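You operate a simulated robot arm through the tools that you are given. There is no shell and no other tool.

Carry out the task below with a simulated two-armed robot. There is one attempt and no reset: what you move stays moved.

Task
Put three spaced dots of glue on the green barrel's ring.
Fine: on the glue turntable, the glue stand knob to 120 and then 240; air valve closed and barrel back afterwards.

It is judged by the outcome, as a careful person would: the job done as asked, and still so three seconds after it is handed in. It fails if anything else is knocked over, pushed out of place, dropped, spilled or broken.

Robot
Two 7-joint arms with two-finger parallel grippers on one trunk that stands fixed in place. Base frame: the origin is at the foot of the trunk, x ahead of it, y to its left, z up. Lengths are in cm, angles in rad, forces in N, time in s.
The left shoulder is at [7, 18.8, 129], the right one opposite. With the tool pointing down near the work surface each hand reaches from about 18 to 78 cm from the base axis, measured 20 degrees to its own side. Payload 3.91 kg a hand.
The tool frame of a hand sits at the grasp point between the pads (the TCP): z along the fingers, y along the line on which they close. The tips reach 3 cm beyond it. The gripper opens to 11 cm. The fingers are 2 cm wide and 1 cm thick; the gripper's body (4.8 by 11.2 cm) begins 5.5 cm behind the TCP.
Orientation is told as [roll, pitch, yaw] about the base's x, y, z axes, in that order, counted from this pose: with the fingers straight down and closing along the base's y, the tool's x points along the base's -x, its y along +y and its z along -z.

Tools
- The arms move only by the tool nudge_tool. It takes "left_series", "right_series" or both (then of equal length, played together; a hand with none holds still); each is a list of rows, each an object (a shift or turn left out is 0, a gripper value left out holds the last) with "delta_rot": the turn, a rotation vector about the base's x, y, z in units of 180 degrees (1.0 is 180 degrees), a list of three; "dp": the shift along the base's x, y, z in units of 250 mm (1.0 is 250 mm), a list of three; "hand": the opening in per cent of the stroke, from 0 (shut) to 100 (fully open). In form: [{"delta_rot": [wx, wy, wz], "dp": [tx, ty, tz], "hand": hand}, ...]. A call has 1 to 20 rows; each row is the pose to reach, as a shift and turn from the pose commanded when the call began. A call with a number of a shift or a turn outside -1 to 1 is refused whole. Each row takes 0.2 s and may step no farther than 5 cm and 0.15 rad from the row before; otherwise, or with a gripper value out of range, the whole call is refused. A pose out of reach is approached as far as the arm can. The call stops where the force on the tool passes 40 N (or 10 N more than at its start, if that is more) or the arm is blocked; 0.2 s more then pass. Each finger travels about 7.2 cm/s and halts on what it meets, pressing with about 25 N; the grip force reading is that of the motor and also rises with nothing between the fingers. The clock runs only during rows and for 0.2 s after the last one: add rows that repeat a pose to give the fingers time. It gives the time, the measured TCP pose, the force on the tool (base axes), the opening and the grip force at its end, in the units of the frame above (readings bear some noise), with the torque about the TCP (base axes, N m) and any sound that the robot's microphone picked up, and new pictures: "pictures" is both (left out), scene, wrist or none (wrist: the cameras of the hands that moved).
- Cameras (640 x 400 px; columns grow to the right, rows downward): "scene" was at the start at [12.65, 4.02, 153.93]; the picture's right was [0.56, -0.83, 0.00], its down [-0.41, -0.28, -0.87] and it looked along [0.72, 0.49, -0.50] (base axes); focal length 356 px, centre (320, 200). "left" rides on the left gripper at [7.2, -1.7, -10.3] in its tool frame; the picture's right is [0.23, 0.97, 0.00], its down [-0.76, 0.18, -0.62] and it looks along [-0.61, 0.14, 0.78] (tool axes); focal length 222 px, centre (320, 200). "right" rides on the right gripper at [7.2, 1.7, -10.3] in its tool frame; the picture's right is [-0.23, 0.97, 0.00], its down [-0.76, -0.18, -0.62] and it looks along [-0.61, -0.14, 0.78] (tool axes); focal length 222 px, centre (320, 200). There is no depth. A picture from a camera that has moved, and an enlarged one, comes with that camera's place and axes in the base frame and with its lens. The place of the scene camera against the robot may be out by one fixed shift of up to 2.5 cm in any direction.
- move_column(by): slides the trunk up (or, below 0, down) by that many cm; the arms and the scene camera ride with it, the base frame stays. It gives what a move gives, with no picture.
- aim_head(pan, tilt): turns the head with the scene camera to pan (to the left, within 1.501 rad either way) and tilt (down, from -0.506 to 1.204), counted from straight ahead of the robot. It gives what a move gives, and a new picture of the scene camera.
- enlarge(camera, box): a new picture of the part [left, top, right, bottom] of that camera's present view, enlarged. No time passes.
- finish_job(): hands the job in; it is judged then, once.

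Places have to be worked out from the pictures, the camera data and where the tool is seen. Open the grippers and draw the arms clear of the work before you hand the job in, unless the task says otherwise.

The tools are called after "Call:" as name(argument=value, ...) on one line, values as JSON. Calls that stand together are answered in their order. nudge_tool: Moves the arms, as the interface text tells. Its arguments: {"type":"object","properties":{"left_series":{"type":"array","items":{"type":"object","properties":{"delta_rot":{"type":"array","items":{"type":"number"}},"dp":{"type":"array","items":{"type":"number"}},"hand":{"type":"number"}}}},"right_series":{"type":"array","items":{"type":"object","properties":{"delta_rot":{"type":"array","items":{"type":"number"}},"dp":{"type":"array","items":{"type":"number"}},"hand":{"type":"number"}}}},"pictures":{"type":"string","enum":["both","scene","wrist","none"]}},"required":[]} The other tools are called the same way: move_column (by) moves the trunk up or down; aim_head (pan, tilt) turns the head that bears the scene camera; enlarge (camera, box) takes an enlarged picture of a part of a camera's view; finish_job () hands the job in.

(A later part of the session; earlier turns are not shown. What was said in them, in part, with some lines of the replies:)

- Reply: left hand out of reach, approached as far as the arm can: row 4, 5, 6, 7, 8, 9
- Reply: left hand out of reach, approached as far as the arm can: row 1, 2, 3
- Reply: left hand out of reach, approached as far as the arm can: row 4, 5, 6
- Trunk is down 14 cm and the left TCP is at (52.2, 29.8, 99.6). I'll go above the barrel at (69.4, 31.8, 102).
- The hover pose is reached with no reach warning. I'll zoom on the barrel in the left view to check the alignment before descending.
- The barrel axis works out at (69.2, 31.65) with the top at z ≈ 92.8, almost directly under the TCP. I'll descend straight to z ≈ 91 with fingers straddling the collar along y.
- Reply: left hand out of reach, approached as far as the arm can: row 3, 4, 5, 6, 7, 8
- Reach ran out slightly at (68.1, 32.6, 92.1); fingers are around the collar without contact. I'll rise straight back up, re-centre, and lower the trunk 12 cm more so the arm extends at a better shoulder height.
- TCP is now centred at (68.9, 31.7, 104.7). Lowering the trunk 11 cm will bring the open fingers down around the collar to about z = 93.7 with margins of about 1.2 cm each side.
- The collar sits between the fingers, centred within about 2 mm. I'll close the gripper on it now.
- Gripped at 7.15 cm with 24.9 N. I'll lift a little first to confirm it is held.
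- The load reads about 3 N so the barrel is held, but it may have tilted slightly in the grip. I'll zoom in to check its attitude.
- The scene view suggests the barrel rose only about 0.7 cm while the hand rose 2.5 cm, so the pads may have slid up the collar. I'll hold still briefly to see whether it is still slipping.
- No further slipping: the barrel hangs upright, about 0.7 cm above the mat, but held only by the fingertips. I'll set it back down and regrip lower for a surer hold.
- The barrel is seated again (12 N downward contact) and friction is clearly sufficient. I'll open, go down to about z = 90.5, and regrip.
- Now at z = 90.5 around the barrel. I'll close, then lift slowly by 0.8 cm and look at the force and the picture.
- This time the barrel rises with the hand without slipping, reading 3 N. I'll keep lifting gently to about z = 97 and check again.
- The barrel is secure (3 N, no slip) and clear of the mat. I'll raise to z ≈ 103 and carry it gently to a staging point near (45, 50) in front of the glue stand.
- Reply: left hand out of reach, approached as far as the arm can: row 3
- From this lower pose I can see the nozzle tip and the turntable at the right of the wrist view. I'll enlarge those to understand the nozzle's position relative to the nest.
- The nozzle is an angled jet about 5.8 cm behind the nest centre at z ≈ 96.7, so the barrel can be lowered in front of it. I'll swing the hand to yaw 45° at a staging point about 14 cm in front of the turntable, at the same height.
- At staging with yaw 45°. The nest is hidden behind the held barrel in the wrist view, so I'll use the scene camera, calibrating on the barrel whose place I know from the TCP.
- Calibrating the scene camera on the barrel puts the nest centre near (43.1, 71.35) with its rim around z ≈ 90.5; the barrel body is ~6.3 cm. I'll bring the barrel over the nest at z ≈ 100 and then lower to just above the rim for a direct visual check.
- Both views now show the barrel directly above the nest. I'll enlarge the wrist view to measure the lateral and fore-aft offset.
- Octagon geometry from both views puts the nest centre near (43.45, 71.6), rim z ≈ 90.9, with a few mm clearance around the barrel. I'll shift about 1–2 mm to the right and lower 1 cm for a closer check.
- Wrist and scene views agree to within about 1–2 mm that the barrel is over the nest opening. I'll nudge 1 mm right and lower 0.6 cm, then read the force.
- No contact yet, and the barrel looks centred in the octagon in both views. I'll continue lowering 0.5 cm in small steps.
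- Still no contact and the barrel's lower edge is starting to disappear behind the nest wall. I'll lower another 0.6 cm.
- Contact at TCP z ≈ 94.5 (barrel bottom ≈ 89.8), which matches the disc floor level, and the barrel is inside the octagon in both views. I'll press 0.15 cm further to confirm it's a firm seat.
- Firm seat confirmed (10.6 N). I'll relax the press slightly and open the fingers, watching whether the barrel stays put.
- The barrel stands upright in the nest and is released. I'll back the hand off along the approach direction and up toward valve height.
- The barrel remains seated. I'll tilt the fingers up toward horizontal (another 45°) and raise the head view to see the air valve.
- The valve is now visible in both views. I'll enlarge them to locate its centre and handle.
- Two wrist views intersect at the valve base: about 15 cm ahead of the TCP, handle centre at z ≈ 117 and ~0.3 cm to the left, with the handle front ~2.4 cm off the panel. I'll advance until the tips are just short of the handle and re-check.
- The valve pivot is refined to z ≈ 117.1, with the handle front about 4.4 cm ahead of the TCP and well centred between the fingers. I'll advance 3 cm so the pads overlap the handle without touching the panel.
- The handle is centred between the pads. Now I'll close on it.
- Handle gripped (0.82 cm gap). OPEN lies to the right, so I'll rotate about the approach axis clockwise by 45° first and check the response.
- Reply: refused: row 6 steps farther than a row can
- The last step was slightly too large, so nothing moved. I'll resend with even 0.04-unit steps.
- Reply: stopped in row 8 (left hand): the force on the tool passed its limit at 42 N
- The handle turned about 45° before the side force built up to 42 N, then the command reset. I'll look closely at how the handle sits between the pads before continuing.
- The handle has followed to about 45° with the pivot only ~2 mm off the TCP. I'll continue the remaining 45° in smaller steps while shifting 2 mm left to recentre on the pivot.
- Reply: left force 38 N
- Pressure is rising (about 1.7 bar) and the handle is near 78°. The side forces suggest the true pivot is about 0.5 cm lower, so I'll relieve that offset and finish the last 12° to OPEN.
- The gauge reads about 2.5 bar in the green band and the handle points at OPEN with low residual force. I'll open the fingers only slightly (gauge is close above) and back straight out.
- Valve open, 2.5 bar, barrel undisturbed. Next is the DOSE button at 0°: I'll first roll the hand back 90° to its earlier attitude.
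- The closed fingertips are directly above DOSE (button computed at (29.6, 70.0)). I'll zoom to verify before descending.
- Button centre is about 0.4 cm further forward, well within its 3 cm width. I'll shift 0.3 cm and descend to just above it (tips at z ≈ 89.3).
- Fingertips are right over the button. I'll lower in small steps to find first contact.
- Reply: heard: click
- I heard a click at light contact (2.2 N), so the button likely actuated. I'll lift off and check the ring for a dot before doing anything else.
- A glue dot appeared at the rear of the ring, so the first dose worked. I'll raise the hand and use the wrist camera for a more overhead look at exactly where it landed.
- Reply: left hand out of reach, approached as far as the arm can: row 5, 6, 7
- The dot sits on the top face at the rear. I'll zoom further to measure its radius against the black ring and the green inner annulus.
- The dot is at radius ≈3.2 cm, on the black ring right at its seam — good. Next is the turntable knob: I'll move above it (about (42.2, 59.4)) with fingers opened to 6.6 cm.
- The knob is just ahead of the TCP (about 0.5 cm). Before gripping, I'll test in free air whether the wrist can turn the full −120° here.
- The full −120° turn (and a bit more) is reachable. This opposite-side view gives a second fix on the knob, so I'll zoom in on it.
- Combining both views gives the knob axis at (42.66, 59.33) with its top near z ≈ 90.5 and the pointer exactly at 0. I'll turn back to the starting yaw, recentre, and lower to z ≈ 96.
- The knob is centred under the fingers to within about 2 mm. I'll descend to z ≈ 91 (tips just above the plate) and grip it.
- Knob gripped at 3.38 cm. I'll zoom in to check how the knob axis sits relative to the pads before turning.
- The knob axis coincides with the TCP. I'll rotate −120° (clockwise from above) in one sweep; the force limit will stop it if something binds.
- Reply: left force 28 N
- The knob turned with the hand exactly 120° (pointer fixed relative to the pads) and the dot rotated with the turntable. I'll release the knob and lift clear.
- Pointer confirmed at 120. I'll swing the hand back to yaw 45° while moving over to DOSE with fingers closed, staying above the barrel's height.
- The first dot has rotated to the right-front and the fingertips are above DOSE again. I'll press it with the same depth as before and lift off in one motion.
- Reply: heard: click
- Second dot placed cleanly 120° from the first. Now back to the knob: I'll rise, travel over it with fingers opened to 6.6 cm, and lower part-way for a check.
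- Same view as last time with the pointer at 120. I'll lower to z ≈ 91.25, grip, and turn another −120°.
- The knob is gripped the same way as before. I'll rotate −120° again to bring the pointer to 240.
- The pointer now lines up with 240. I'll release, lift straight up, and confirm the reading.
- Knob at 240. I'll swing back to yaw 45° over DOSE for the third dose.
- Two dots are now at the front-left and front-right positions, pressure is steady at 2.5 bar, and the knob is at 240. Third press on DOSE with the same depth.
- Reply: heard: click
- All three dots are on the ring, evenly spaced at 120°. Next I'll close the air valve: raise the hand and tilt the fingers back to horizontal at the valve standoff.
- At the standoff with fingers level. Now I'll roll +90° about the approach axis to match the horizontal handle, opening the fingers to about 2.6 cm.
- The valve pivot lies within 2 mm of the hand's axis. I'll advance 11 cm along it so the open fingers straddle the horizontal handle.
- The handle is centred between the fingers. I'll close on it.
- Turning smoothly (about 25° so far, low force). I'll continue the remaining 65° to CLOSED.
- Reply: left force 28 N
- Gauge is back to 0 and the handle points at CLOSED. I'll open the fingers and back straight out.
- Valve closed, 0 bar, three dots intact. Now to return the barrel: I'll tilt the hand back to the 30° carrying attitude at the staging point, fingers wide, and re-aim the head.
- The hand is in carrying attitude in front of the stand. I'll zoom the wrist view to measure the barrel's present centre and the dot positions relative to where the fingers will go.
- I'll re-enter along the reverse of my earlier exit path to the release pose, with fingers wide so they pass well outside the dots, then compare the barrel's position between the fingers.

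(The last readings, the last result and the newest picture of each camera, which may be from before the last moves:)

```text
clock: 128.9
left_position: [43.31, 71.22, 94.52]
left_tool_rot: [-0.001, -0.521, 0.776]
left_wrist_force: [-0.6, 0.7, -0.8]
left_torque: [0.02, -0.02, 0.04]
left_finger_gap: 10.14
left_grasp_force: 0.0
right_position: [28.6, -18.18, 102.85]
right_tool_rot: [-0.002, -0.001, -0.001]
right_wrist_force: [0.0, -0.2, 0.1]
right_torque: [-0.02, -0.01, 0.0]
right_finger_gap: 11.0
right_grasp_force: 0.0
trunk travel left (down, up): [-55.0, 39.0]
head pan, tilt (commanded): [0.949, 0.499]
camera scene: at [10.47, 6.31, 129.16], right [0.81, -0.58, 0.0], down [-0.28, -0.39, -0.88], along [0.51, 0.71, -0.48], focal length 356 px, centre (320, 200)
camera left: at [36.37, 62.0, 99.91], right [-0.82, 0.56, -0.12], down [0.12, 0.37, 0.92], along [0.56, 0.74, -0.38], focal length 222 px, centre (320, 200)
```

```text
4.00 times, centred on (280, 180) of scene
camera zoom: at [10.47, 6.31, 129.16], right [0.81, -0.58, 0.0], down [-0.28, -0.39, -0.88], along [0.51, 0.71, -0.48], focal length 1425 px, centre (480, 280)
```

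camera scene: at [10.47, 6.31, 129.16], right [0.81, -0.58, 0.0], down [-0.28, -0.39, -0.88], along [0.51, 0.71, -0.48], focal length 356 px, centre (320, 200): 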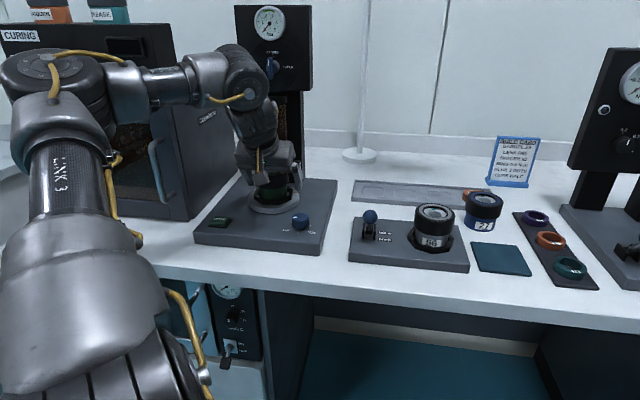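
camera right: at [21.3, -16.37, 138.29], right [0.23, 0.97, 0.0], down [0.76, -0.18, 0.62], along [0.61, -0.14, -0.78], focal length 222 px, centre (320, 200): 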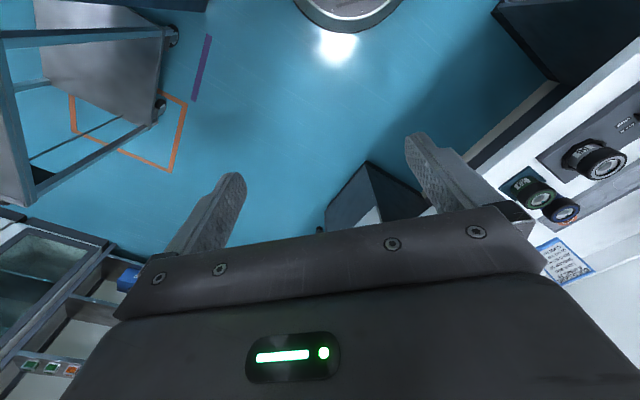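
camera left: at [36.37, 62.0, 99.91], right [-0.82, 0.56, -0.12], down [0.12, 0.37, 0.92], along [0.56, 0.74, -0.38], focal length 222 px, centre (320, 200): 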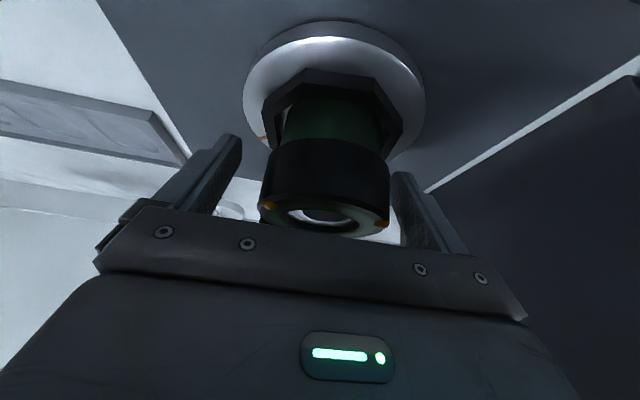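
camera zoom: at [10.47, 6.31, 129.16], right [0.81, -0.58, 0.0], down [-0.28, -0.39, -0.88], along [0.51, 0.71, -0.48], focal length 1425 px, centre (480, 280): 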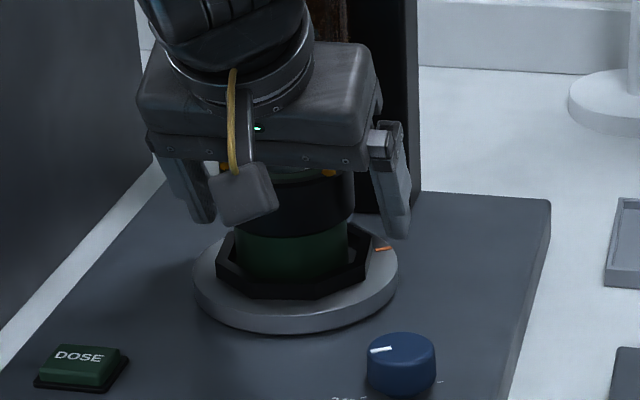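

Relative to the release image, the barrel sits about 0.4 cm to the left of the finger centre after the turns. I'll shift that much left so both pads meet it evenly, then close.

Call:
nudge_tool(left_series=[{"dp": [-0.006, 0.006, 0]}, {"dp": [-0.0113, 0.0114, 0]}, {"dp": [-0.0113, 0.0114, 0]}], pictures="wrist")

Call:
enlarge(camera="left", box=[210, 0, 450, 240])

```text
clock: 129.7
left_position: [43.08, 71.54, 94.47]
left_tool_rot: [-0.002, -0.522, 0.775]
left_wrist_force: [0.1, -0.2, 0.2]
left_torque: [-0.03, 0.0, -0.01]
left_finger_gap: 10.11
left_grasp_force: 0.1
right_position: [28.53, -18.18, 102.75]
right_tool_rot: [0.0, 0.0, 0.0]
right_wrist_force: [-0.1, 0.3, 0.2]
right_torque: [-0.02, 0.01, 0.02]
right_finger_gap: 11.01
right_grasp_force: 0.1
trunk travel left (down, up): [-55.0, 39.0]
head pan, tilt (commanded): [0.949, 0.499]
camera left: at [36.02, 62.33, 99.9], right [-0.82, 0.56, -0.11], down [0.12, 0.37, 0.92], along [0.56, 0.74, -0.38], focal length 222 px, centre (320, 200)
```

left: 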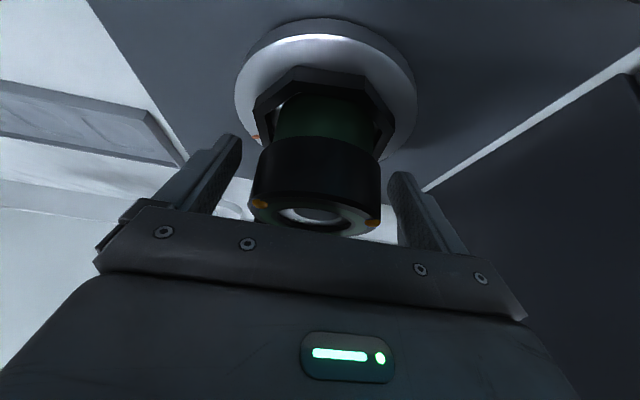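

```text
1.67 times, centred on (330, 120) of left
camera zoom: at [36.02, 62.33, 99.9], right [-0.82, 0.56, -0.11], down [0.12, 0.37, 0.92], along [0.56, 0.74, -0.38], focal length 370 px, centre (303, 333)
```

zoom: 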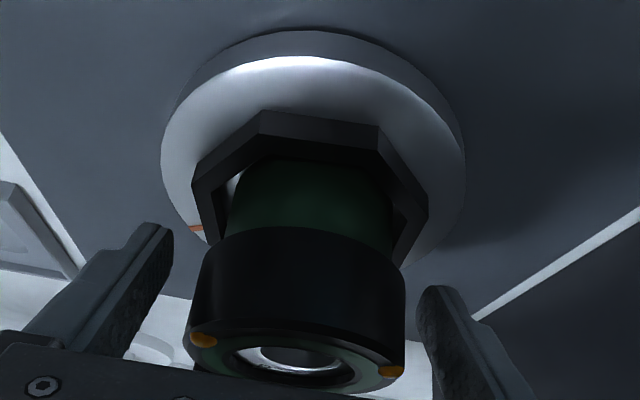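

Well centred now (within ~1 mm), and the two front dots stay about 0.4 cm inside the planes of the pads. I'll close the grip.

Call:
nudge_tool(left_series=[{"hand": 75}, {"hand": 66}, {"hand": 40}, {"hand": 40}, {"hand": 40}], pictures="wrist")

Call:
enlarge(camera="left", box=[210, 0, 450, 240])

```text
clock: 130.9
left_position: [43.11, 71.62, 94.6]
left_tool_rot: [-0.001, -0.521, 0.775]
left_wrist_force: [1.0, -0.1, -0.7]
left_torque: [-0.08, -0.08, 0.02]
left_finger_gap: 7.16
left_grasp_force: 24.6
right_position: [28.58, -18.28, 102.89]
right_tool_rot: [0.0, 0.0, 0.001]
right_wrist_force: [0.6, 0.4, -0.1]
right_torque: [-0.01, 0.0, 0.0]
right_finger_gap: 10.99
right_grasp_force: 0.1
trunk travel left (down, up): [-55.0, 39.0]
head pan, tilt (commanded): [0.949, 0.499]
camera left: at [36.04, 62.31, 99.9], right [-0.82, 0.56, -0.12], down [0.12, 0.37, 0.92], along [0.56, 0.74, -0.38], focal length 222 px, centre (320, 200)
```

left: 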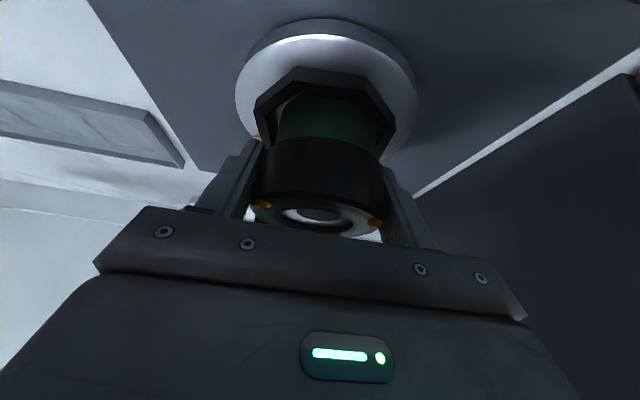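

```text
1.67 times, centred on (330, 120) of left
camera zoom: at [36.04, 62.31, 99.9], right [-0.82, 0.56, -0.12], down [0.12, 0.37, 0.92], along [0.56, 0.74, -0.38], focal length 370 px, centre (303, 333)
```

zoom: 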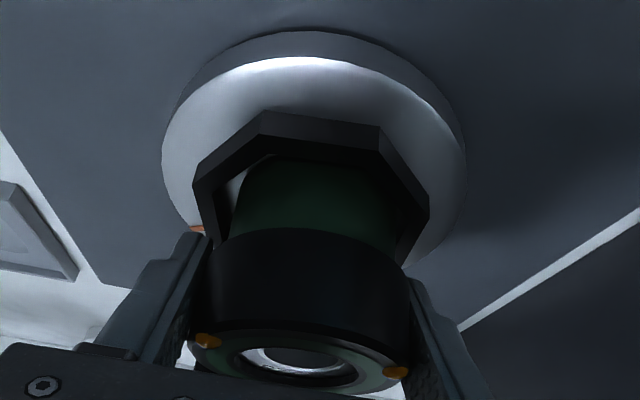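

Gripped at 7.16 cm with all dots visible. I'll lift slowly 1.6 cm to clear the nest wall and check for slip.

Call:
nudge_tool(left_series=[{"dp": [0, 0, 0.008]}, {"dp": [0, 0, 0.016]}, {"dp": [0, 0, 0.024]}, {"dp": [0, 0, 0.034]}, {"dp": [0, 0, 0.044]}, {"dp": [0, 0, 0.054]}, {"dp": [0, 0, 0.064]}], pictures="both")

Call:
enlarge(camera="left", box=[210, 0, 450, 240])

Call:
enlarge(camera="scene", box=[230, 130, 330, 230])

```text
clock: 132.5
left_position: [42.98, 71.64, 96.2]
left_tool_rot: [-0.001, -0.522, 0.777]
left_wrist_force: [0.2, -1.1, -2.5]
left_torque: [0.01, -0.01, -0.02]
left_finger_gap: 7.14
left_grasp_force: 24.7
right_position: [28.57, -18.2, 102.85]
right_tool_rot: [-0.001, 0.001, 0.001]
right_wrist_force: [-0.5, -0.4, 0.7]
right_torque: [0.03, 0.0, 0.03]
right_finger_gap: 11.01
right_grasp_force: 0.0
trunk travel left (down, up): [-55.0, 39.0]
head pan, tilt (commanded): [0.949, 0.499]
camera scene: at [10.49, 6.35, 129.16], right [0.81, -0.58, 0.0], down [-0.28, -0.39, -0.88], along [0.51, 0.71, -0.48], focal length 356 px, centre (320, 200)
camera left: at [36.03, 62.3, 101.51], right [-0.82, 0.56, -0.12], down [0.12, 0.37, 0.92], along [0.56, 0.74, -0.38], focal length 222 px, centre (320, 200)
```

scene: 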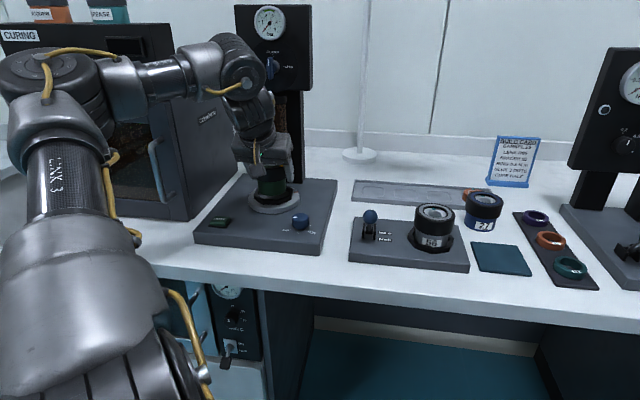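
left: 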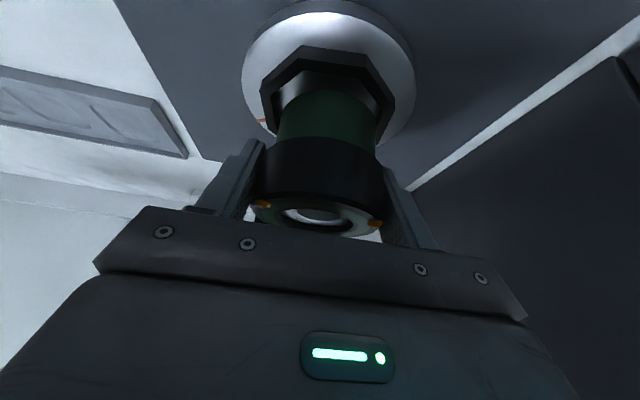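

```text
1.67 times, centred on (330, 120) of left
camera zoom: at [36.03, 62.3, 101.51], right [-0.82, 0.56, -0.12], down [0.12, 0.37, 0.92], along [0.56, 0.74, -0.38], focal length 370 px, centre (303, 333)
```

zoom: 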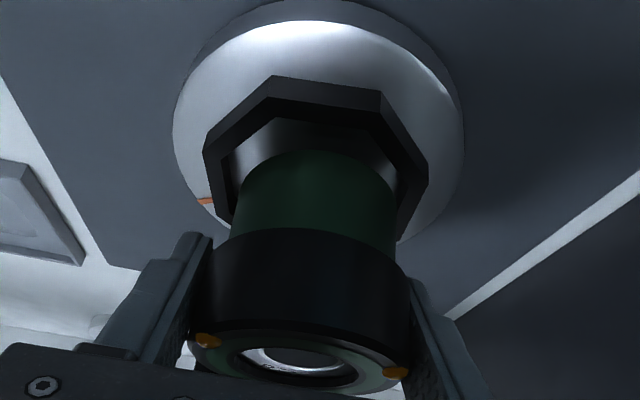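

```text
4.00 times, centred on (280, 180) of scene
camera zoom: at [10.49, 6.35, 129.16], right [0.81, -0.58, 0.0], down [-0.28, -0.39, -0.88], along [0.51, 0.71, -0.48], focal length 1425 px, centre (480, 280)
```

zoom: 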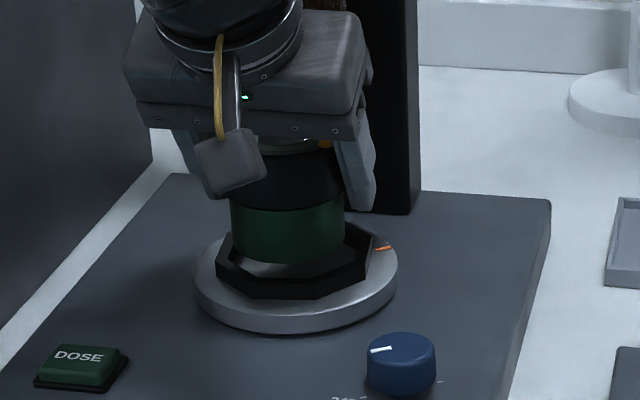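

The barrel lifted cleanly (2.5 N, no slip) with the dots intact. I'll raise it a little more and withdraw to the staging point in front of the stand.

Call:
nudge_tool(left_series=[{"dp": [0, 0, 0.03]}, {"dp": [-0.01, -0.01, 0.07]}, {"dp": [-0.04, -0.04, 0.12]}, {"dp": [-0.09, -0.09, 0.17]}, {"dp": [-0.15, -0.155, 0.22]}, {"dp": [-0.22, -0.23, 0.25]}, {"dp": [-0.29, -0.305, 0.266]}, {"dp": [-0.345, -0.365, 0.266]}, {"dp": [-0.38, -0.405, 0.266]}, {"dp": [-0.392, -0.42, 0.266]}, {"dp": [-0.392, -0.42, 0.266]}], pictures="both")

Call:
enlarge(camera="scene", box=[190, 110, 330, 230])

```text
clock: 134.9
left_position: [33.31, 61.12, 102.61]
left_tool_rot: [-0.002, -0.521, 0.776]
left_wrist_force: [0.7, 0.3, -3.1]
left_torque: [-0.01, 0.03, -0.04]
left_finger_gap: 7.16
left_grasp_force: 25.1
right_position: [28.65, -18.06, 102.78]
right_tool_rot: [-0.001, 0.0, 0.0]
right_wrist_force: [-0.3, -0.1, -1.2]
right_torque: [0.0, 0.01, 0.01]
right_finger_gap: 10.99
right_grasp_force: 0.0
trunk travel left (down, up): [-55.0, 39.0]
head pan, tilt (commanded): [0.949, 0.499]
camera scene: at [10.49, 6.36, 129.16], right [0.81, -0.58, 0.0], down [-0.28, -0.39, -0.88], along [0.51, 0.71, -0.48], focal length 356 px, centre (320, 200)
camera left: at [26.19, 51.84, 108.03], right [-0.82, 0.56, -0.12], down [0.12, 0.37, 0.92], along [0.56, 0.74, -0.38], focal length 222 px, centre (320, 200)
```

scene: 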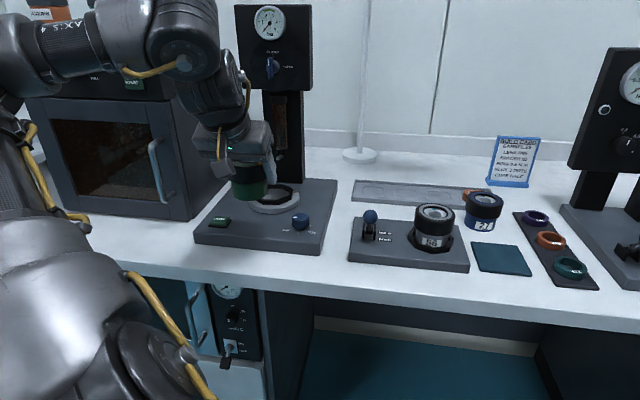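
left: 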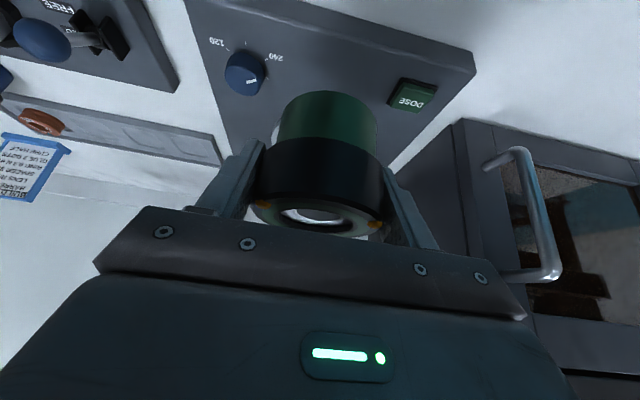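

```text
3.33 times, centred on (260, 170) of scene
camera zoom: at [10.49, 6.36, 129.16], right [0.81, -0.58, 0.0], down [-0.28, -0.39, -0.88], along [0.51, 0.71, -0.48], focal length 1188 px, centre (520, 300)
```

zoom: 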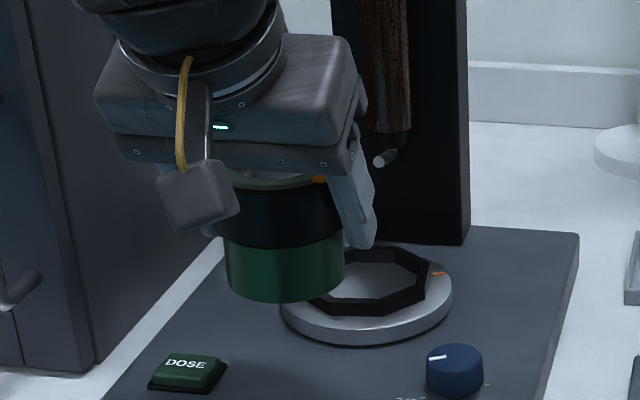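

The barrel is clear and held upright. I'll swing back to yaw 0 while moving to (44.9, 50.2), the same route I came.

Call:
nudge_tool(left_series=[{"dp": [0.015, -0.015, 0.004], "delta_rot": [0, 0, -0.01]}, {"dp": [0.05, -0.05, 0.01], "delta_rot": [0, 0, -0.035]}, {"dp": [0.1, -0.1, 0.01], "delta_rot": [0, 0, -0.07]}, {"dp": [0.18, -0.17, 0.01], "delta_rot": [0, 0, -0.108]}, {"dp": [0.26, -0.25, 0.01], "delta_rot": [0, 0, -0.147]}, {"dp": [0.34, -0.32, 0.01], "delta_rot": [0, 0, -0.185]}, {"dp": [0.41, -0.38, 0.01], "delta_rot": [0, 0, -0.217]}, {"dp": [0.445, -0.42, 0.01], "delta_rot": [0, 0, -0.238]}, {"dp": [0.464, -0.438, 0.01], "delta_rot": [0, 0, -0.247]}, {"dp": [0.464, -0.438, 0.01], "delta_rot": [0, 0, -0.247]}], pictures="wrist")

```text
clock: 137.1
left_position: [44.82, 50.21, 103.07]
left_tool_rot: [-0.001, -0.522, 0.001]
left_wrist_force: [0.4, 1.0, -2.7]
left_torque: [0.0, 0.03, 0.02]
left_finger_gap: 7.14
left_grasp_force: 24.9
right_position: [28.54, -18.24, 102.9]
right_tool_rot: [-0.002, -0.001, 0.001]
right_wrist_force: [0.4, 0.7, 0.3]
right_torque: [-0.01, -0.01, -0.04]
right_finger_gap: 11.02
right_grasp_force: 0.1
trunk travel left (down, up): [-55.0, 39.0]
head pan, tilt (commanded): [0.949, 0.499]
camera left: at [33.38, 48.48, 108.4], right [-0.2, 0.97, -0.12], down [0.35, 0.18, 0.92], along [0.92, 0.14, -0.38], focal length 222 px, centre (320, 200)
```

left: 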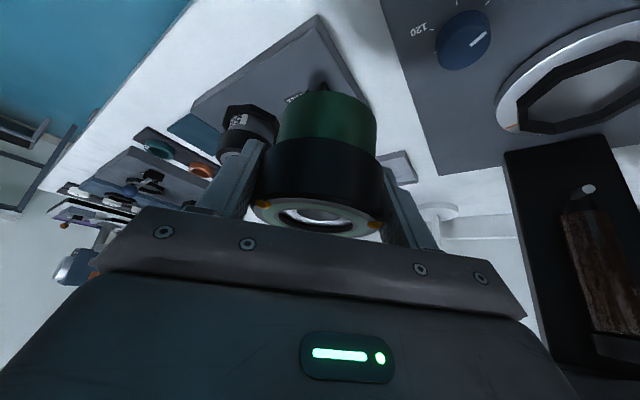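

Now I'll carry it across, above barrel 56, to over the mat at (69.3, 31.6), descending slightly to z ≈ 100.5 near the end to stay within reach.

Call:
nudge_tool(left_series=[{"dp": [0.03, -0.02, 0]}, {"dp": [0.09, -0.07, 0]}, {"dp": [0.17, -0.13, 0]}, {"dp": [0.27, -0.205, 0]}, {"dp": [0.37, -0.28, 0]}, {"dp": [0.48, -0.365, 0]}, {"dp": [0.59, -0.45, 0]}, {"dp": [0.7, -0.53, -0.005]}, {"dp": [0.8, -0.61, -0.03]}, {"dp": [0.88, -0.67, -0.06]}, {"dp": [0.94, -0.715, -0.085]}, {"dp": [0.97, -0.738, -0.1]}, {"dp": [0.979, -0.744, -0.1]}, {"dp": [0.979, -0.744, -0.1]}], pictures="both")

Call:
enlarge(camera="left", box=[210, 0, 450, 240])

```text
clock: 140.1
left_position: [69.31, 31.5, 100.69]
left_tool_rot: [-0.001, -0.522, 0.0]
left_wrist_force: [0.2, -1.2, -2.3]
left_torque: [0.01, 0.03, 0.01]
left_finger_gap: 7.14
left_grasp_force: 25.0
right_position: [28.56, -18.1, 102.9]
right_tool_rot: [0.001, 0.001, 0.0]
right_wrist_force: [-1.3, 0.4, -1.0]
right_torque: [0.05, 0.02, 0.01]
right_finger_gap: 10.99
right_grasp_force: 0.0
trunk travel left (down, up): [-55.0, 39.0]
head pan, tilt (commanded): [0.949, 0.499]
camera scene: at [10.51, 6.31, 129.16], right [0.81, -0.58, 0.0], down [-0.28, -0.39, -0.88], along [0.51, 0.71, -0.48], focal length 356 px, centre (320, 200)
camera left: at [57.91, 29.8, 105.99], right [-0.2, 0.97, -0.11], down [0.35, 0.18, 0.92], along [0.92, 0.14, -0.38], focal length 222 px, centre (320, 200)
```

scene: 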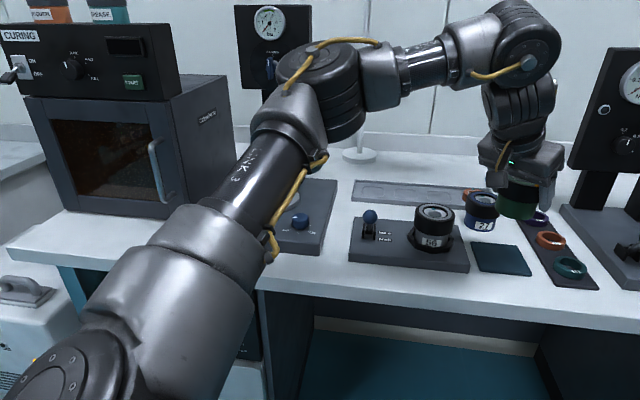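
left: 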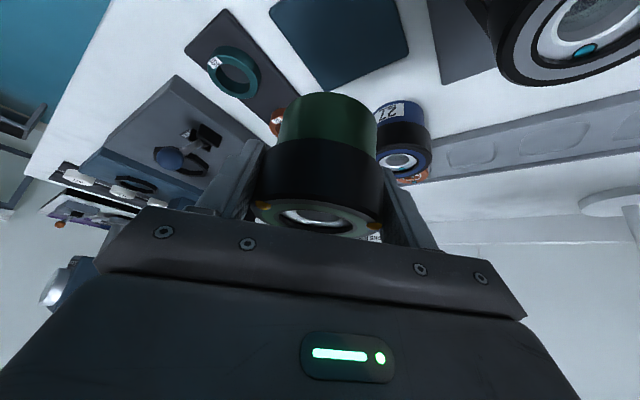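

```text
1.67 times, centred on (330, 120) of left
camera zoom: at [57.91, 29.8, 105.99], right [-0.2, 0.97, -0.11], down [0.35, 0.18, 0.92], along [0.92, 0.14, -0.38], focal length 370 px, centre (303, 333)
```

zoom: 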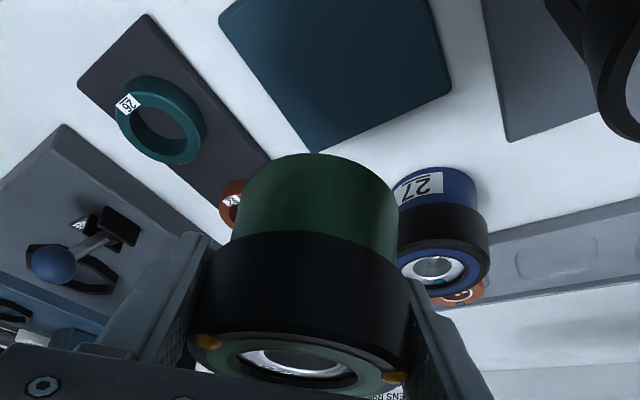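

Directly over the mat. I'll descend to z ≈ 92.5 (barrel bottom about 1.5 cm above the mat) and verify alignment.

Call:
nudge_tool(left_series=[{"dp": [0, 0, -0.03]}, {"dp": [0, 0, -0.08]}, {"dp": [0, 0, -0.14]}, {"dp": [0, 0, -0.2]}, {"dp": [0, 0, -0.25]}, {"dp": [0, 0, -0.29]}, {"dp": [0, 0, -0.315]}, {"dp": [0, 0, -0.325]}, {"dp": [0, 0, -0.325]}], pictures="both")

Call:
enlarge(camera="scene", box=[440, 170, 580, 290])

Call:
enlarge(camera="left", box=[210, 0, 450, 240])

```text
clock: 142.1
left_position: [69.09, 31.52, 92.27]
left_tool_rot: [0.0, -0.521, 0.002]
left_wrist_force: [0.3, -0.6, -3.0]
left_torque: [-0.01, 0.0, 0.02]
left_finger_gap: 7.14
left_grasp_force: 24.6
right_position: [28.57, -18.15, 102.79]
right_tool_rot: [0.001, 0.001, 0.002]
right_wrist_force: [0.2, 0.6, 0.3]
right_torque: [-0.02, 0.01, 0.0]
right_finger_gap: 10.99
right_grasp_force: 0.0
trunk travel left (down, up): [-55.0, 39.0]
head pan, tilt (commanded): [0.949, 0.499]
camera scene: at [10.52, 6.32, 129.16], right [0.81, -0.58, 0.0], down [-0.28, -0.39, -0.88], along [0.51, 0.71, -0.48], focal length 356 px, centre (320, 200)
camera left: at [57.74, 29.77, 97.71], right [-0.2, 0.97, -0.12], down [0.35, 0.18, 0.92], along [0.92, 0.14, -0.38], focal length 222 px, centre (320, 200)
```

scene: 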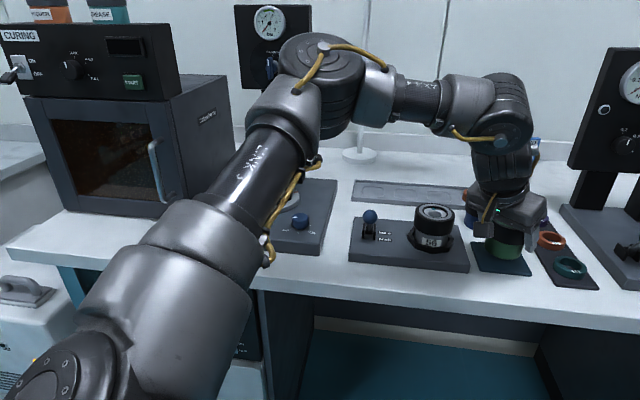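
left: 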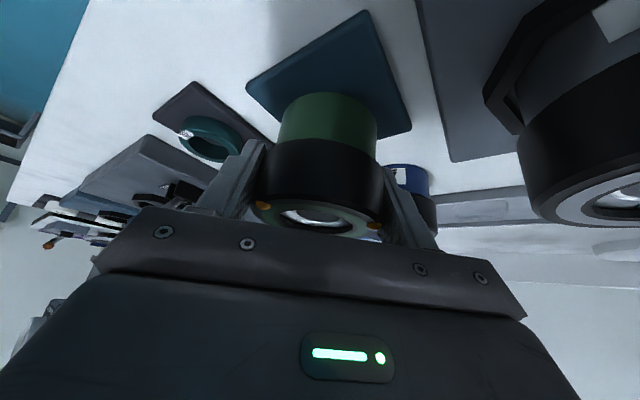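

```text
3.33 times, centred on (510, 230) of scene
camera zoom: at [10.52, 6.32, 129.16], right [0.81, -0.58, 0.0], down [-0.28, -0.39, -0.88], along [0.51, 0.71, -0.48], focal length 1188 px, centre (-313, 100)
```

zoom: 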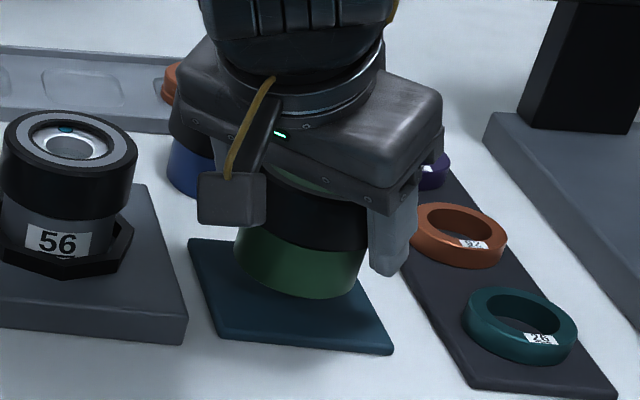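

```text
1.67 times, centred on (330, 120) of left
camera zoom: at [57.74, 29.77, 97.71], right [-0.2, 0.97, -0.12], down [0.35, 0.18, 0.92], along [0.92, 0.14, -0.38], focal length 370 px, centre (303, 333)
```

zoom: 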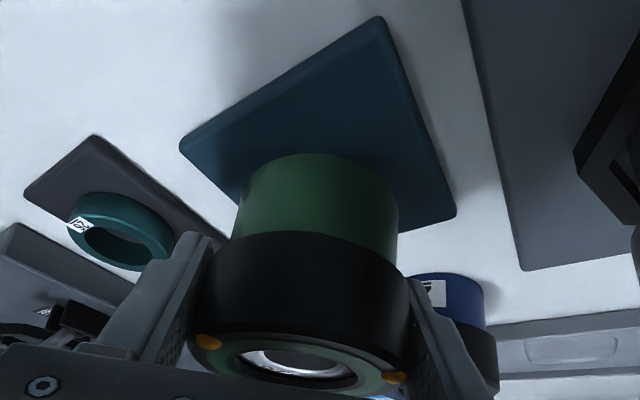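

Barrel is well centred over its mat. I'll lower in small steps to find the mat contact (expected near z ≈ 90.8).

Call:
nudge_tool(left_series=[{"dp": [0.003, 0.003, -0.015]}, {"dp": [0.004, 0.004, -0.03]}, {"dp": [0.004, 0.004, -0.042]}, {"dp": [0.004, 0.004, -0.052]}, {"dp": [0.004, 0.004, -0.058]}], pictures="none")

```text
clock: 143.3
left_position: [69.36, 31.65, 90.95]
left_tool_rot: [-0.002, -0.52, 0.001]
left_wrist_force: [0.6, 0.4, -2.7]
left_torque: [-0.04, 0.0, -0.07]
left_finger_gap: 7.15
left_grasp_force: 25.2
right_position: [28.59, -18.11, 102.96]
right_tool_rot: [-0.001, 0.0, -0.001]
right_wrist_force: [-0.3, 0.1, -1.2]
right_torque: [-0.03, -0.01, 0.01]
right_finger_gap: 11.0
right_grasp_force: 0.0
trunk travel left (down, up): [-55.0, 39.0]
head pan, tilt (commanded): [0.949, 0.499]
```

Still hanging free at z ≈ 90.95. I'll continue in 1 mm steps.

Call:
nudge_tool(left_series=[{"dp": [0, 0, -0.004]}, {"dp": [0, 0, -0.008]}, {"dp": [0, 0, -0.012]}], pictures="none")

```text
clock: 144.1
left_position: [69.36, 31.48, 90.73]
left_tool_rot: [-0.002, -0.522, 0.001]
left_wrist_force: [0.0, -0.1, -2.0]
left_torque: [-0.04, 0.02, -0.02]
left_finger_gap: 7.13
left_grasp_force: 25.0
right_position: [28.81, -18.18, 102.83]
right_tool_rot: [0.001, -0.001, -0.002]
right_wrist_force: [0.3, 0.3, -0.3]
right_torque: [0.04, -0.01, 0.0]
right_finger_gap: 11.0
right_grasp_force: 0.1
trunk travel left (down, up): [-55.0, 39.0]
head pan, tilt (commanded): [0.949, 0.499]
```

The force is just starting to change (−2.0 N). Two more small steps to seat it on the mat.

Call:
nudge_tool(left_series=[{"dp": [0, 0, -0.004]}, {"dp": [0, 0, -0.008]}, {"dp": [0, 0, -0.008]}], pictures="wrist")

```text
clock: 144.9
left_position: [69.31, 31.53, 90.59]
left_tool_rot: [-0.003, -0.524, 0.0]
left_wrist_force: [0.7, -0.4, -1.6]
left_torque: [-0.08, -0.07, 0.03]
left_finger_gap: 7.11
left_grasp_force: 25.7
right_position: [28.58, -18.18, 102.84]
right_tool_rot: [0.0, 0.001, 0.001]
right_wrist_force: [0.6, 0.0, 0.0]
right_torque: [0.02, -0.02, 0.03]
right_finger_gap: 11.02
right_grasp_force: 0.1
trunk travel left (down, up): [-55.0, 39.0]
head pan, tilt (commanded): [0.949, 0.499]
camera left: at [57.9, 29.81, 95.9], right [-0.2, 0.97, -0.12], down [0.35, 0.18, 0.92], along [0.92, 0.14, -0.38], focal length 222 px, centre (320, 200)
```

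left: 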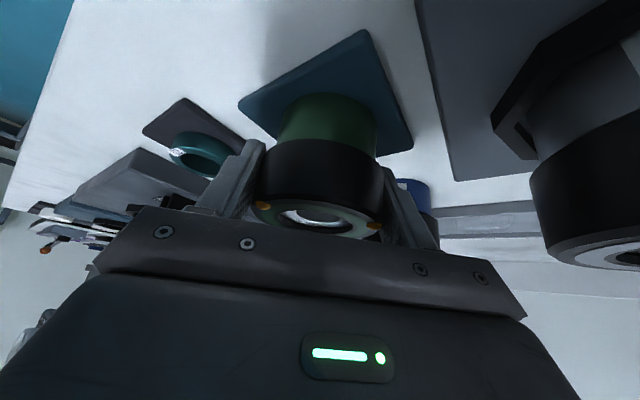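

Contact is beginning (−1.6 N). I'll go down another 1.5 mm until it clearly bears on the mat.

Call:
nudge_tool(left_series=[{"dp": [0, 0, -0.003]}, {"dp": [0, 0, -0.006]}, {"dp": [0, 0, -0.006]}], pictures="none")

```text
clock: 145.7
left_position: [69.24, 31.61, 90.49]
left_tool_rot: [-0.004, -0.523, 0.002]
left_wrist_force: [1.8, -0.4, 4.3]
left_torque: [-0.27, -0.14, 0.06]
left_finger_gap: 7.13
left_grasp_force: 25.1
right_position: [28.58, -18.25, 102.89]
right_tool_rot: [0.001, 0.0, 0.001]
right_wrist_force: [0.6, -0.1, -0.5]
right_torque: [0.01, -0.01, 0.0]
right_finger_gap: 11.0
right_grasp_force: 0.0
trunk travel left (down, up): [-55.0, 39.0]
head pan, tilt (commanded): [0.949, 0.499]
```

Seated on the mat (+4.3 N). I'll open the fingers to about 9.5 cm, as at the original approach.

Call:
nudge_tool(left_series=[{"hand": 70}, {"hand": 78}, {"hand": 86}, {"hand": 86}], pictures="both")

Call:
enlarge(camera="left", box=[210, 0, 450, 240])

Call:
enlarge(camera="scene", box=[440, 170, 580, 290])

```text
clock: 146.7
left_position: [69.35, 31.6, 90.38]
left_tool_rot: [-0.001, -0.523, 0.0]
left_wrist_force: [-0.1, -0.1, 0.4]
left_torque: [0.0, 0.01, -0.02]
left_finger_gap: 9.46
left_grasp_force: 0.1
right_position: [28.55, -18.23, 102.75]
right_tool_rot: [0.001, 0.002, 0.0]
right_wrist_force: [0.0, 0.4, -0.2]
right_torque: [-0.02, 0.0, -0.02]
right_finger_gap: 11.0
right_grasp_force: 0.0
trunk travel left (down, up): [-55.0, 39.0]
head pan, tilt (commanded): [0.949, 0.499]
camera scene: at [10.47, 6.29, 129.16], right [0.81, -0.58, 0.0], down [-0.28, -0.39, -0.88], along [0.51, 0.71, -0.48], focal length 356 px, centre (320, 200)
camera left: at [57.85, 29.86, 95.74], right [-0.2, 0.97, -0.12], down [0.35, 0.18, 0.92], along [0.92, 0.14, -0.38], focal length 222 px, centre (320, 200)
```

scene: 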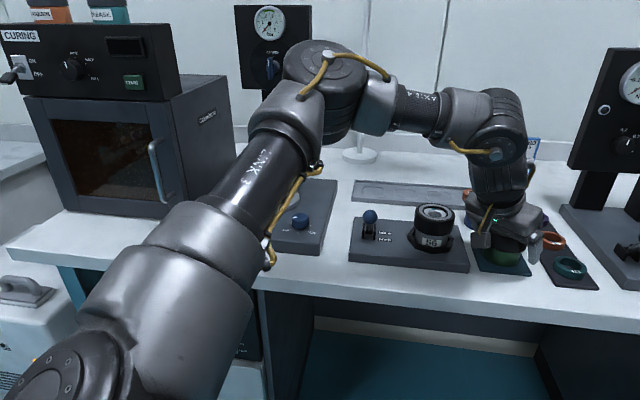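
left: 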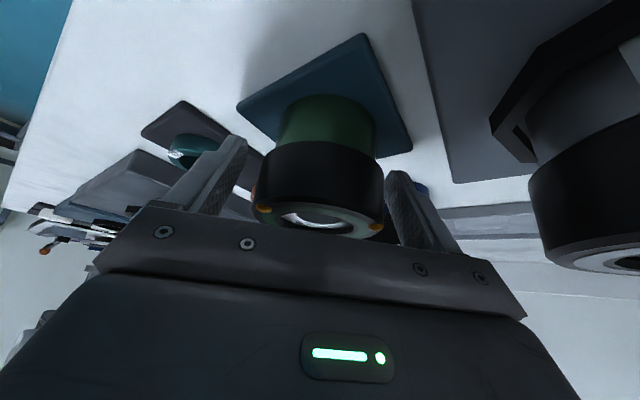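

```text
1.67 times, centred on (330, 120) of left
camera zoom: at [57.85, 29.86, 95.74], right [-0.2, 0.97, -0.12], down [0.35, 0.18, 0.92], along [0.92, 0.14, -0.38], focal length 370 px, centre (303, 333)
```

zoom: 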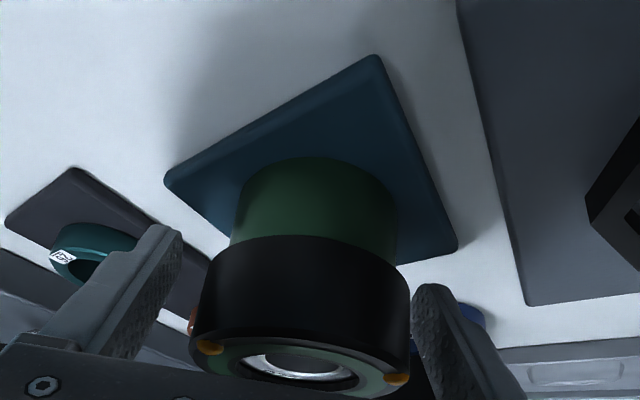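

```text
3.33 times, centred on (510, 230) of scene
camera zoom: at [10.47, 6.29, 129.16], right [0.81, -0.58, 0.0], down [-0.28, -0.39, -0.88], along [0.51, 0.71, -0.48], focal length 1188 px, centre (-313, 100)
```

zoom: 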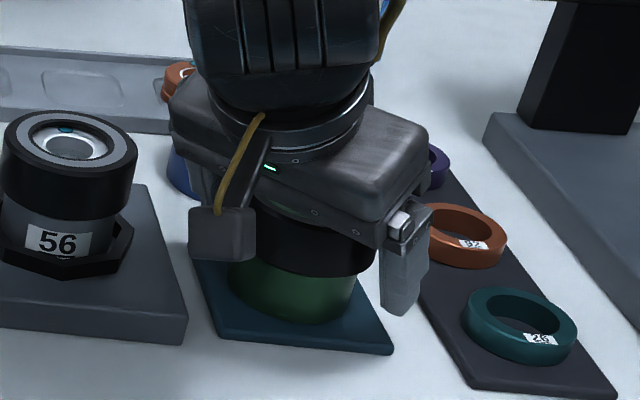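

The barrel stands upright on its mat. I'll rise straight up, then withdraw toward the robot.

Call:
nudge_tool(left_series=[{"dp": [0, 0, 0.04]}, {"dp": [0, 0, 0.12]}, {"dp": [0, 0, 0.22]}, {"dp": [0, 0, 0.32]}, {"dp": [-0.03, 0, 0.4]}, {"dp": [-0.12, -0.01, 0.46]}, {"dp": [-0.25, -0.02, 0.52]}, {"dp": [-0.4, -0.03, 0.58]}, {"dp": [-0.56, -0.04, 0.6]}, {"dp": [-0.72, -0.05, 0.6]}, {"dp": [-0.85, -0.05, 0.6]}, {"dp": [-0.85, -0.05, 0.6]}], pictures="both")

Call:
enlarge(camera="scene", box=[400, 170, 600, 300])

Call:
enlarge(camera="scene", box=[190, 0, 340, 250])

```text
clock: 149.3
left_position: [48.01, 30.3, 105.06]
left_tool_rot: [-0.004, -0.52, 0.001]
left_wrist_force: [1.0, 0.7, 0.0]
left_torque: [-0.03, 0.01, 0.02]
left_finger_gap: 9.44
left_grasp_force: 0.1
right_position: [28.61, -18.17, 102.89]
right_tool_rot: [-0.002, 0.0, -0.001]
right_wrist_force: [0.1, -0.4, 0.2]
right_torque: [-0.04, 0.04, 0.0]
right_finger_gap: 11.02
right_grasp_force: 0.0
trunk travel left (down, up): [-55.0, 39.0]
head pan, tilt (commanded): [0.949, 0.499]
camera scene: at [10.59, 6.3, 129.15], right [0.81, -0.58, 0.0], down [-0.28, -0.39, -0.88], along [0.51, 0.71, -0.48], focal length 356 px, centre (320, 200)
camera left: at [36.63, 28.52, 110.47], right [-0.2, 0.97, -0.12], down [0.35, 0.18, 0.92], along [0.92, 0.14, -0.38], focal length 222 px, centre (320, 200)
```

scene: 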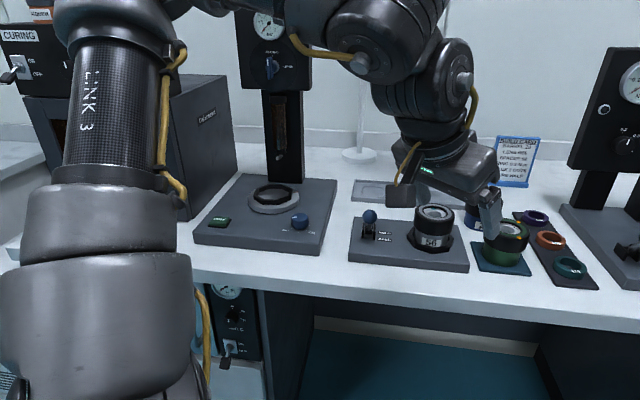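
left: 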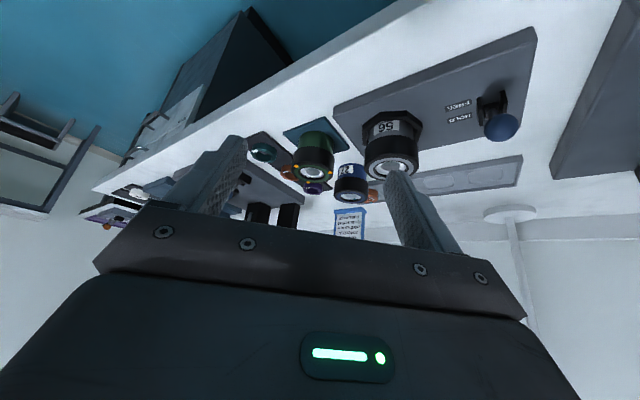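

```text
3.08 times, centred on (500, 235) of scene
camera zoom: at [10.59, 6.3, 129.15], right [0.81, -0.58, 0.0], down [-0.28, -0.39, -0.88], along [0.51, 0.71, -0.48], focal length 1096 px, centre (-234, 92)
```

zoom: 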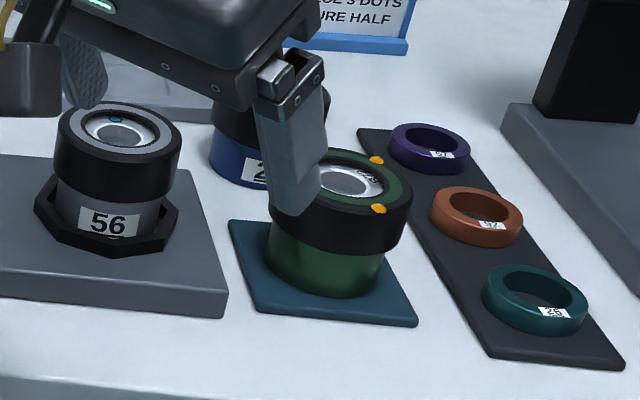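

```text
1.60 times, centred on (265, 125) of scene
camera zoom: at [10.59, 6.3, 129.15], right [0.81, -0.58, 0.0], down [-0.28, -0.39, -0.88], along [0.51, 0.71, -0.48], focal length 570 px, centre (408, 320)
```

zoom: 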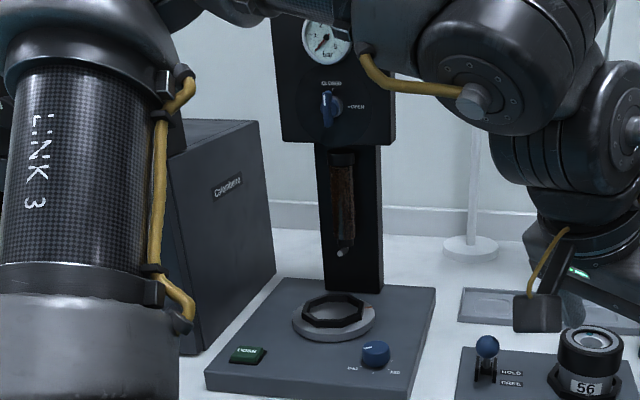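

Barrel 29 is back upright on its mat with three dots, valve closed, nest empty. I'll draw the left arm further back, open the gripper fully, and raise the trunk to lift both arms clear.

Call:
nudge_tool(left_series=[{"dp": [-0.08, 0.0, 0.04], "hand": 95}, {"dp": [-0.18, 0.0, 0.08], "hand": 100}, {"dp": [-0.28, 0.02, 0.12], "hand": 100}, {"dp": [-0.38, 0.04, 0.16], "hand": 100}, {"dp": [-0.38, 0.04, 0.16], "hand": 100}], pictures="none")

Call:
move_column(by=20)

Call:
aim_head(pan=0.7, tilt=0.55)

```text
clock: 150.5
left_position: [38.8, 31.4, 109.32]
left_tool_rot: [-0.002, -0.52, -0.003]
left_wrist_force: [-0.3, 0.0, 0.3]
left_torque: [-0.03, 0.03, -0.01]
left_finger_gap: 10.99
left_grasp_force: 0.0
left hand out of reach, approached as far as the arm can: row 3, 4, 5
right_position: [28.72, -18.38, 102.88]
right_tool_rot: [0.001, 0.0, 0.0]
right_wrist_force: [0.0, 0.6, -0.6]
right_torque: [0.02, -0.02, 0.01]
right_finger_gap: 10.98
right_grasp_force: 0.1
trunk travel left (down, up): [-55.0, 39.0]
head pan, tilt (commanded): [0.949, 0.499]
```

```text
clock: 152.7
left_position: [38.76, 31.55, 129.42]
left_tool_rot: [-0.001, -0.521, -0.003]
left_wrist_force: [-0.1, -0.4, 0.7]
left_torque: [0.0, 0.01, 0.0]
left_finger_gap: 10.98
left_grasp_force: 0.2
right_position: [28.69, -18.09, 122.81]
right_tool_rot: [-0.002, -0.001, 0.0]
right_wrist_force: [0.2, 0.0, 0.0]
right_torque: [0.0, -0.02, -0.03]
right_finger_gap: 11.0
right_grasp_force: 0.1
trunk travel left (down, up): [-75.0, 19.0]
head pan, tilt (commanded): [0.949, 0.499]
```

```text
clock: 153.5
left_position: [38.82, 31.43, 129.3]
left_tool_rot: [-0.002, -0.522, -0.003]
left_wrist_force: [0.6, 0.1, 0.5]
left_torque: [0.0, 0.0, -0.02]
left_finger_gap: 10.98
left_grasp_force: 0.0
right_position: [28.69, -18.12, 122.69]
right_tool_rot: [0.0, 0.001, 0.0]
right_wrist_force: [0.1, 0.1, -0.3]
right_torque: [0.02, -0.01, 0.0]
right_finger_gap: 10.98
right_grasp_force: 0.1
trunk travel left (down, up): [-75.0, 19.0]
head pan, tilt (commanded): [0.7, 0.55]
camera scene: at [12.04, 4.69, 148.71], right [0.64, -0.76, 0.0], down [-0.4, -0.34, -0.85], along [0.65, 0.55, -0.52], focal length 356 px, centre (320, 200)
```

scene: 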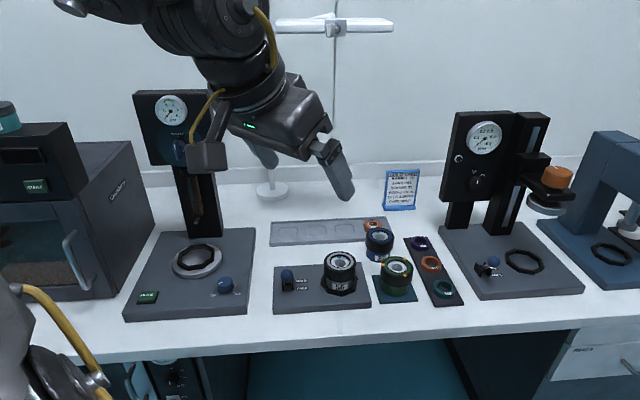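

Both arms are clear and the whole bench is visible. A final close look at the barrel, the glue stand and the valve before handing in.

Call:
enlarge(camera="scene", box=[340, 220, 470, 310])

Call:
enlarge(camera="scene", box=[110, 80, 270, 330])

Call:
enlarge(camera="left", box=[120, 0, 520, 240])

```text
4.44 times, centred on (405, 265) of scene
camera zoom: at [12.04, 4.69, 148.71], right [0.64, -0.76, 0.0], down [-0.4, -0.34, -0.85], along [0.65, 0.55, -0.52], focal length 1584 px, centre (-58, -89)
```

zoom: 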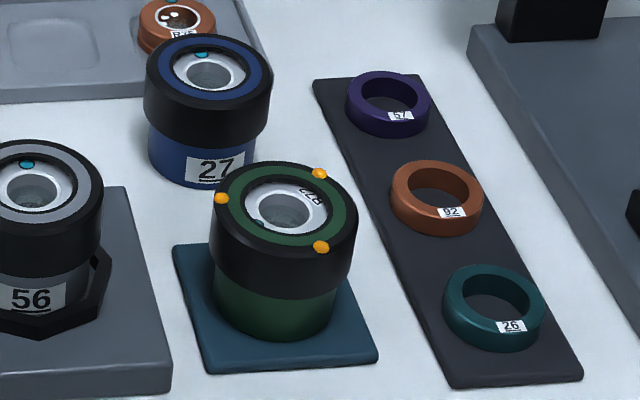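

```text
1.60 times, centred on (190, 205) of scene
camera zoom: at [12.04, 4.69, 148.71], right [0.64, -0.76, 0.0], down [-0.4, -0.34, -0.85], along [0.65, 0.55, -0.52], focal length 570 px, centre (528, 192)
```

zoom: 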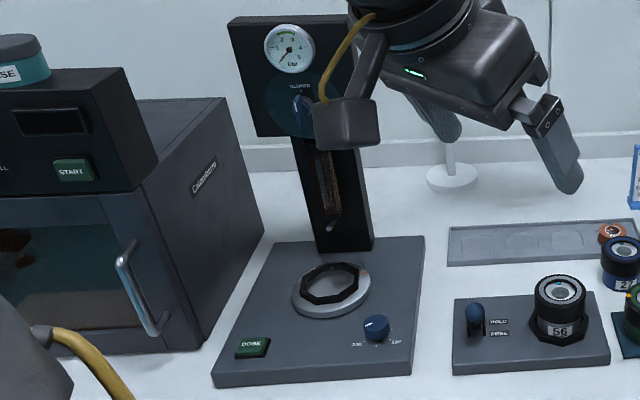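

```text
1.60 times, centred on (320, 120) of left
camera zoom: at [27.3, 29.89, 134.74], right [-0.19, 0.97, -0.11], down [0.35, 0.18, 0.92], along [0.92, 0.14, -0.38], focal length 355 px, centre (320, 328)
```

zoom: 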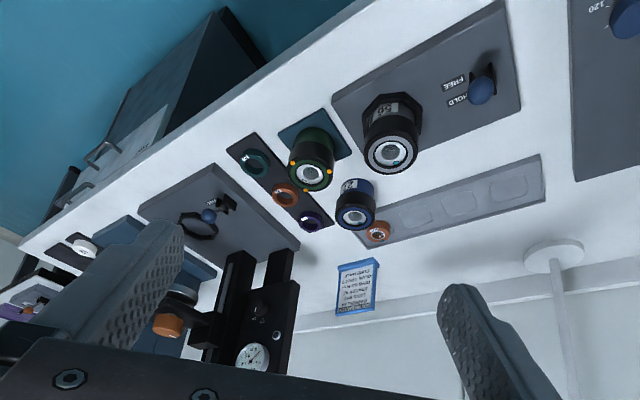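

Everything checks out: three evenly spaced dots on barrel 29's ring, barrel upright and centred on its teal mat, air valve at CLOSED with 0 bar, neighbours undisturbed, grippers open and arms clear. Handing in.

Call:
finish_job()

```text
The job is handed in.
```

The green barrel (29) now has three glue dots on its ring, 120° apart. It is back upright on its teal mat.

- **Dosing:** I opened the air valve (gauge at about 2.5 bar) and pressed DOSE once each with the knob at 0, 120 and 240. I heard a click at every press and saw each dot land.
- **Dot position:** The first dot sits on the black ring, right at its inner edge. The other two landed slightly closer to where the black ring meets the green inner face, because the barrel had a few millimetres of play in the turntable.
- **Afterwards:** The air valve is closed and the gauge reads 0 bar. I left the knob at 240 and the turntable empty. The barrel's label now faces a different way than before.
- **First lift:** When I first picked the barrel up it slipped about 2 cm in the fingers while less than a centimetre off the mat. I set it back down and regripped it lower before carrying it.
- **Everything else:** I saw nothing else knocked or moved, and both arms are drawn clear with the grippers open.
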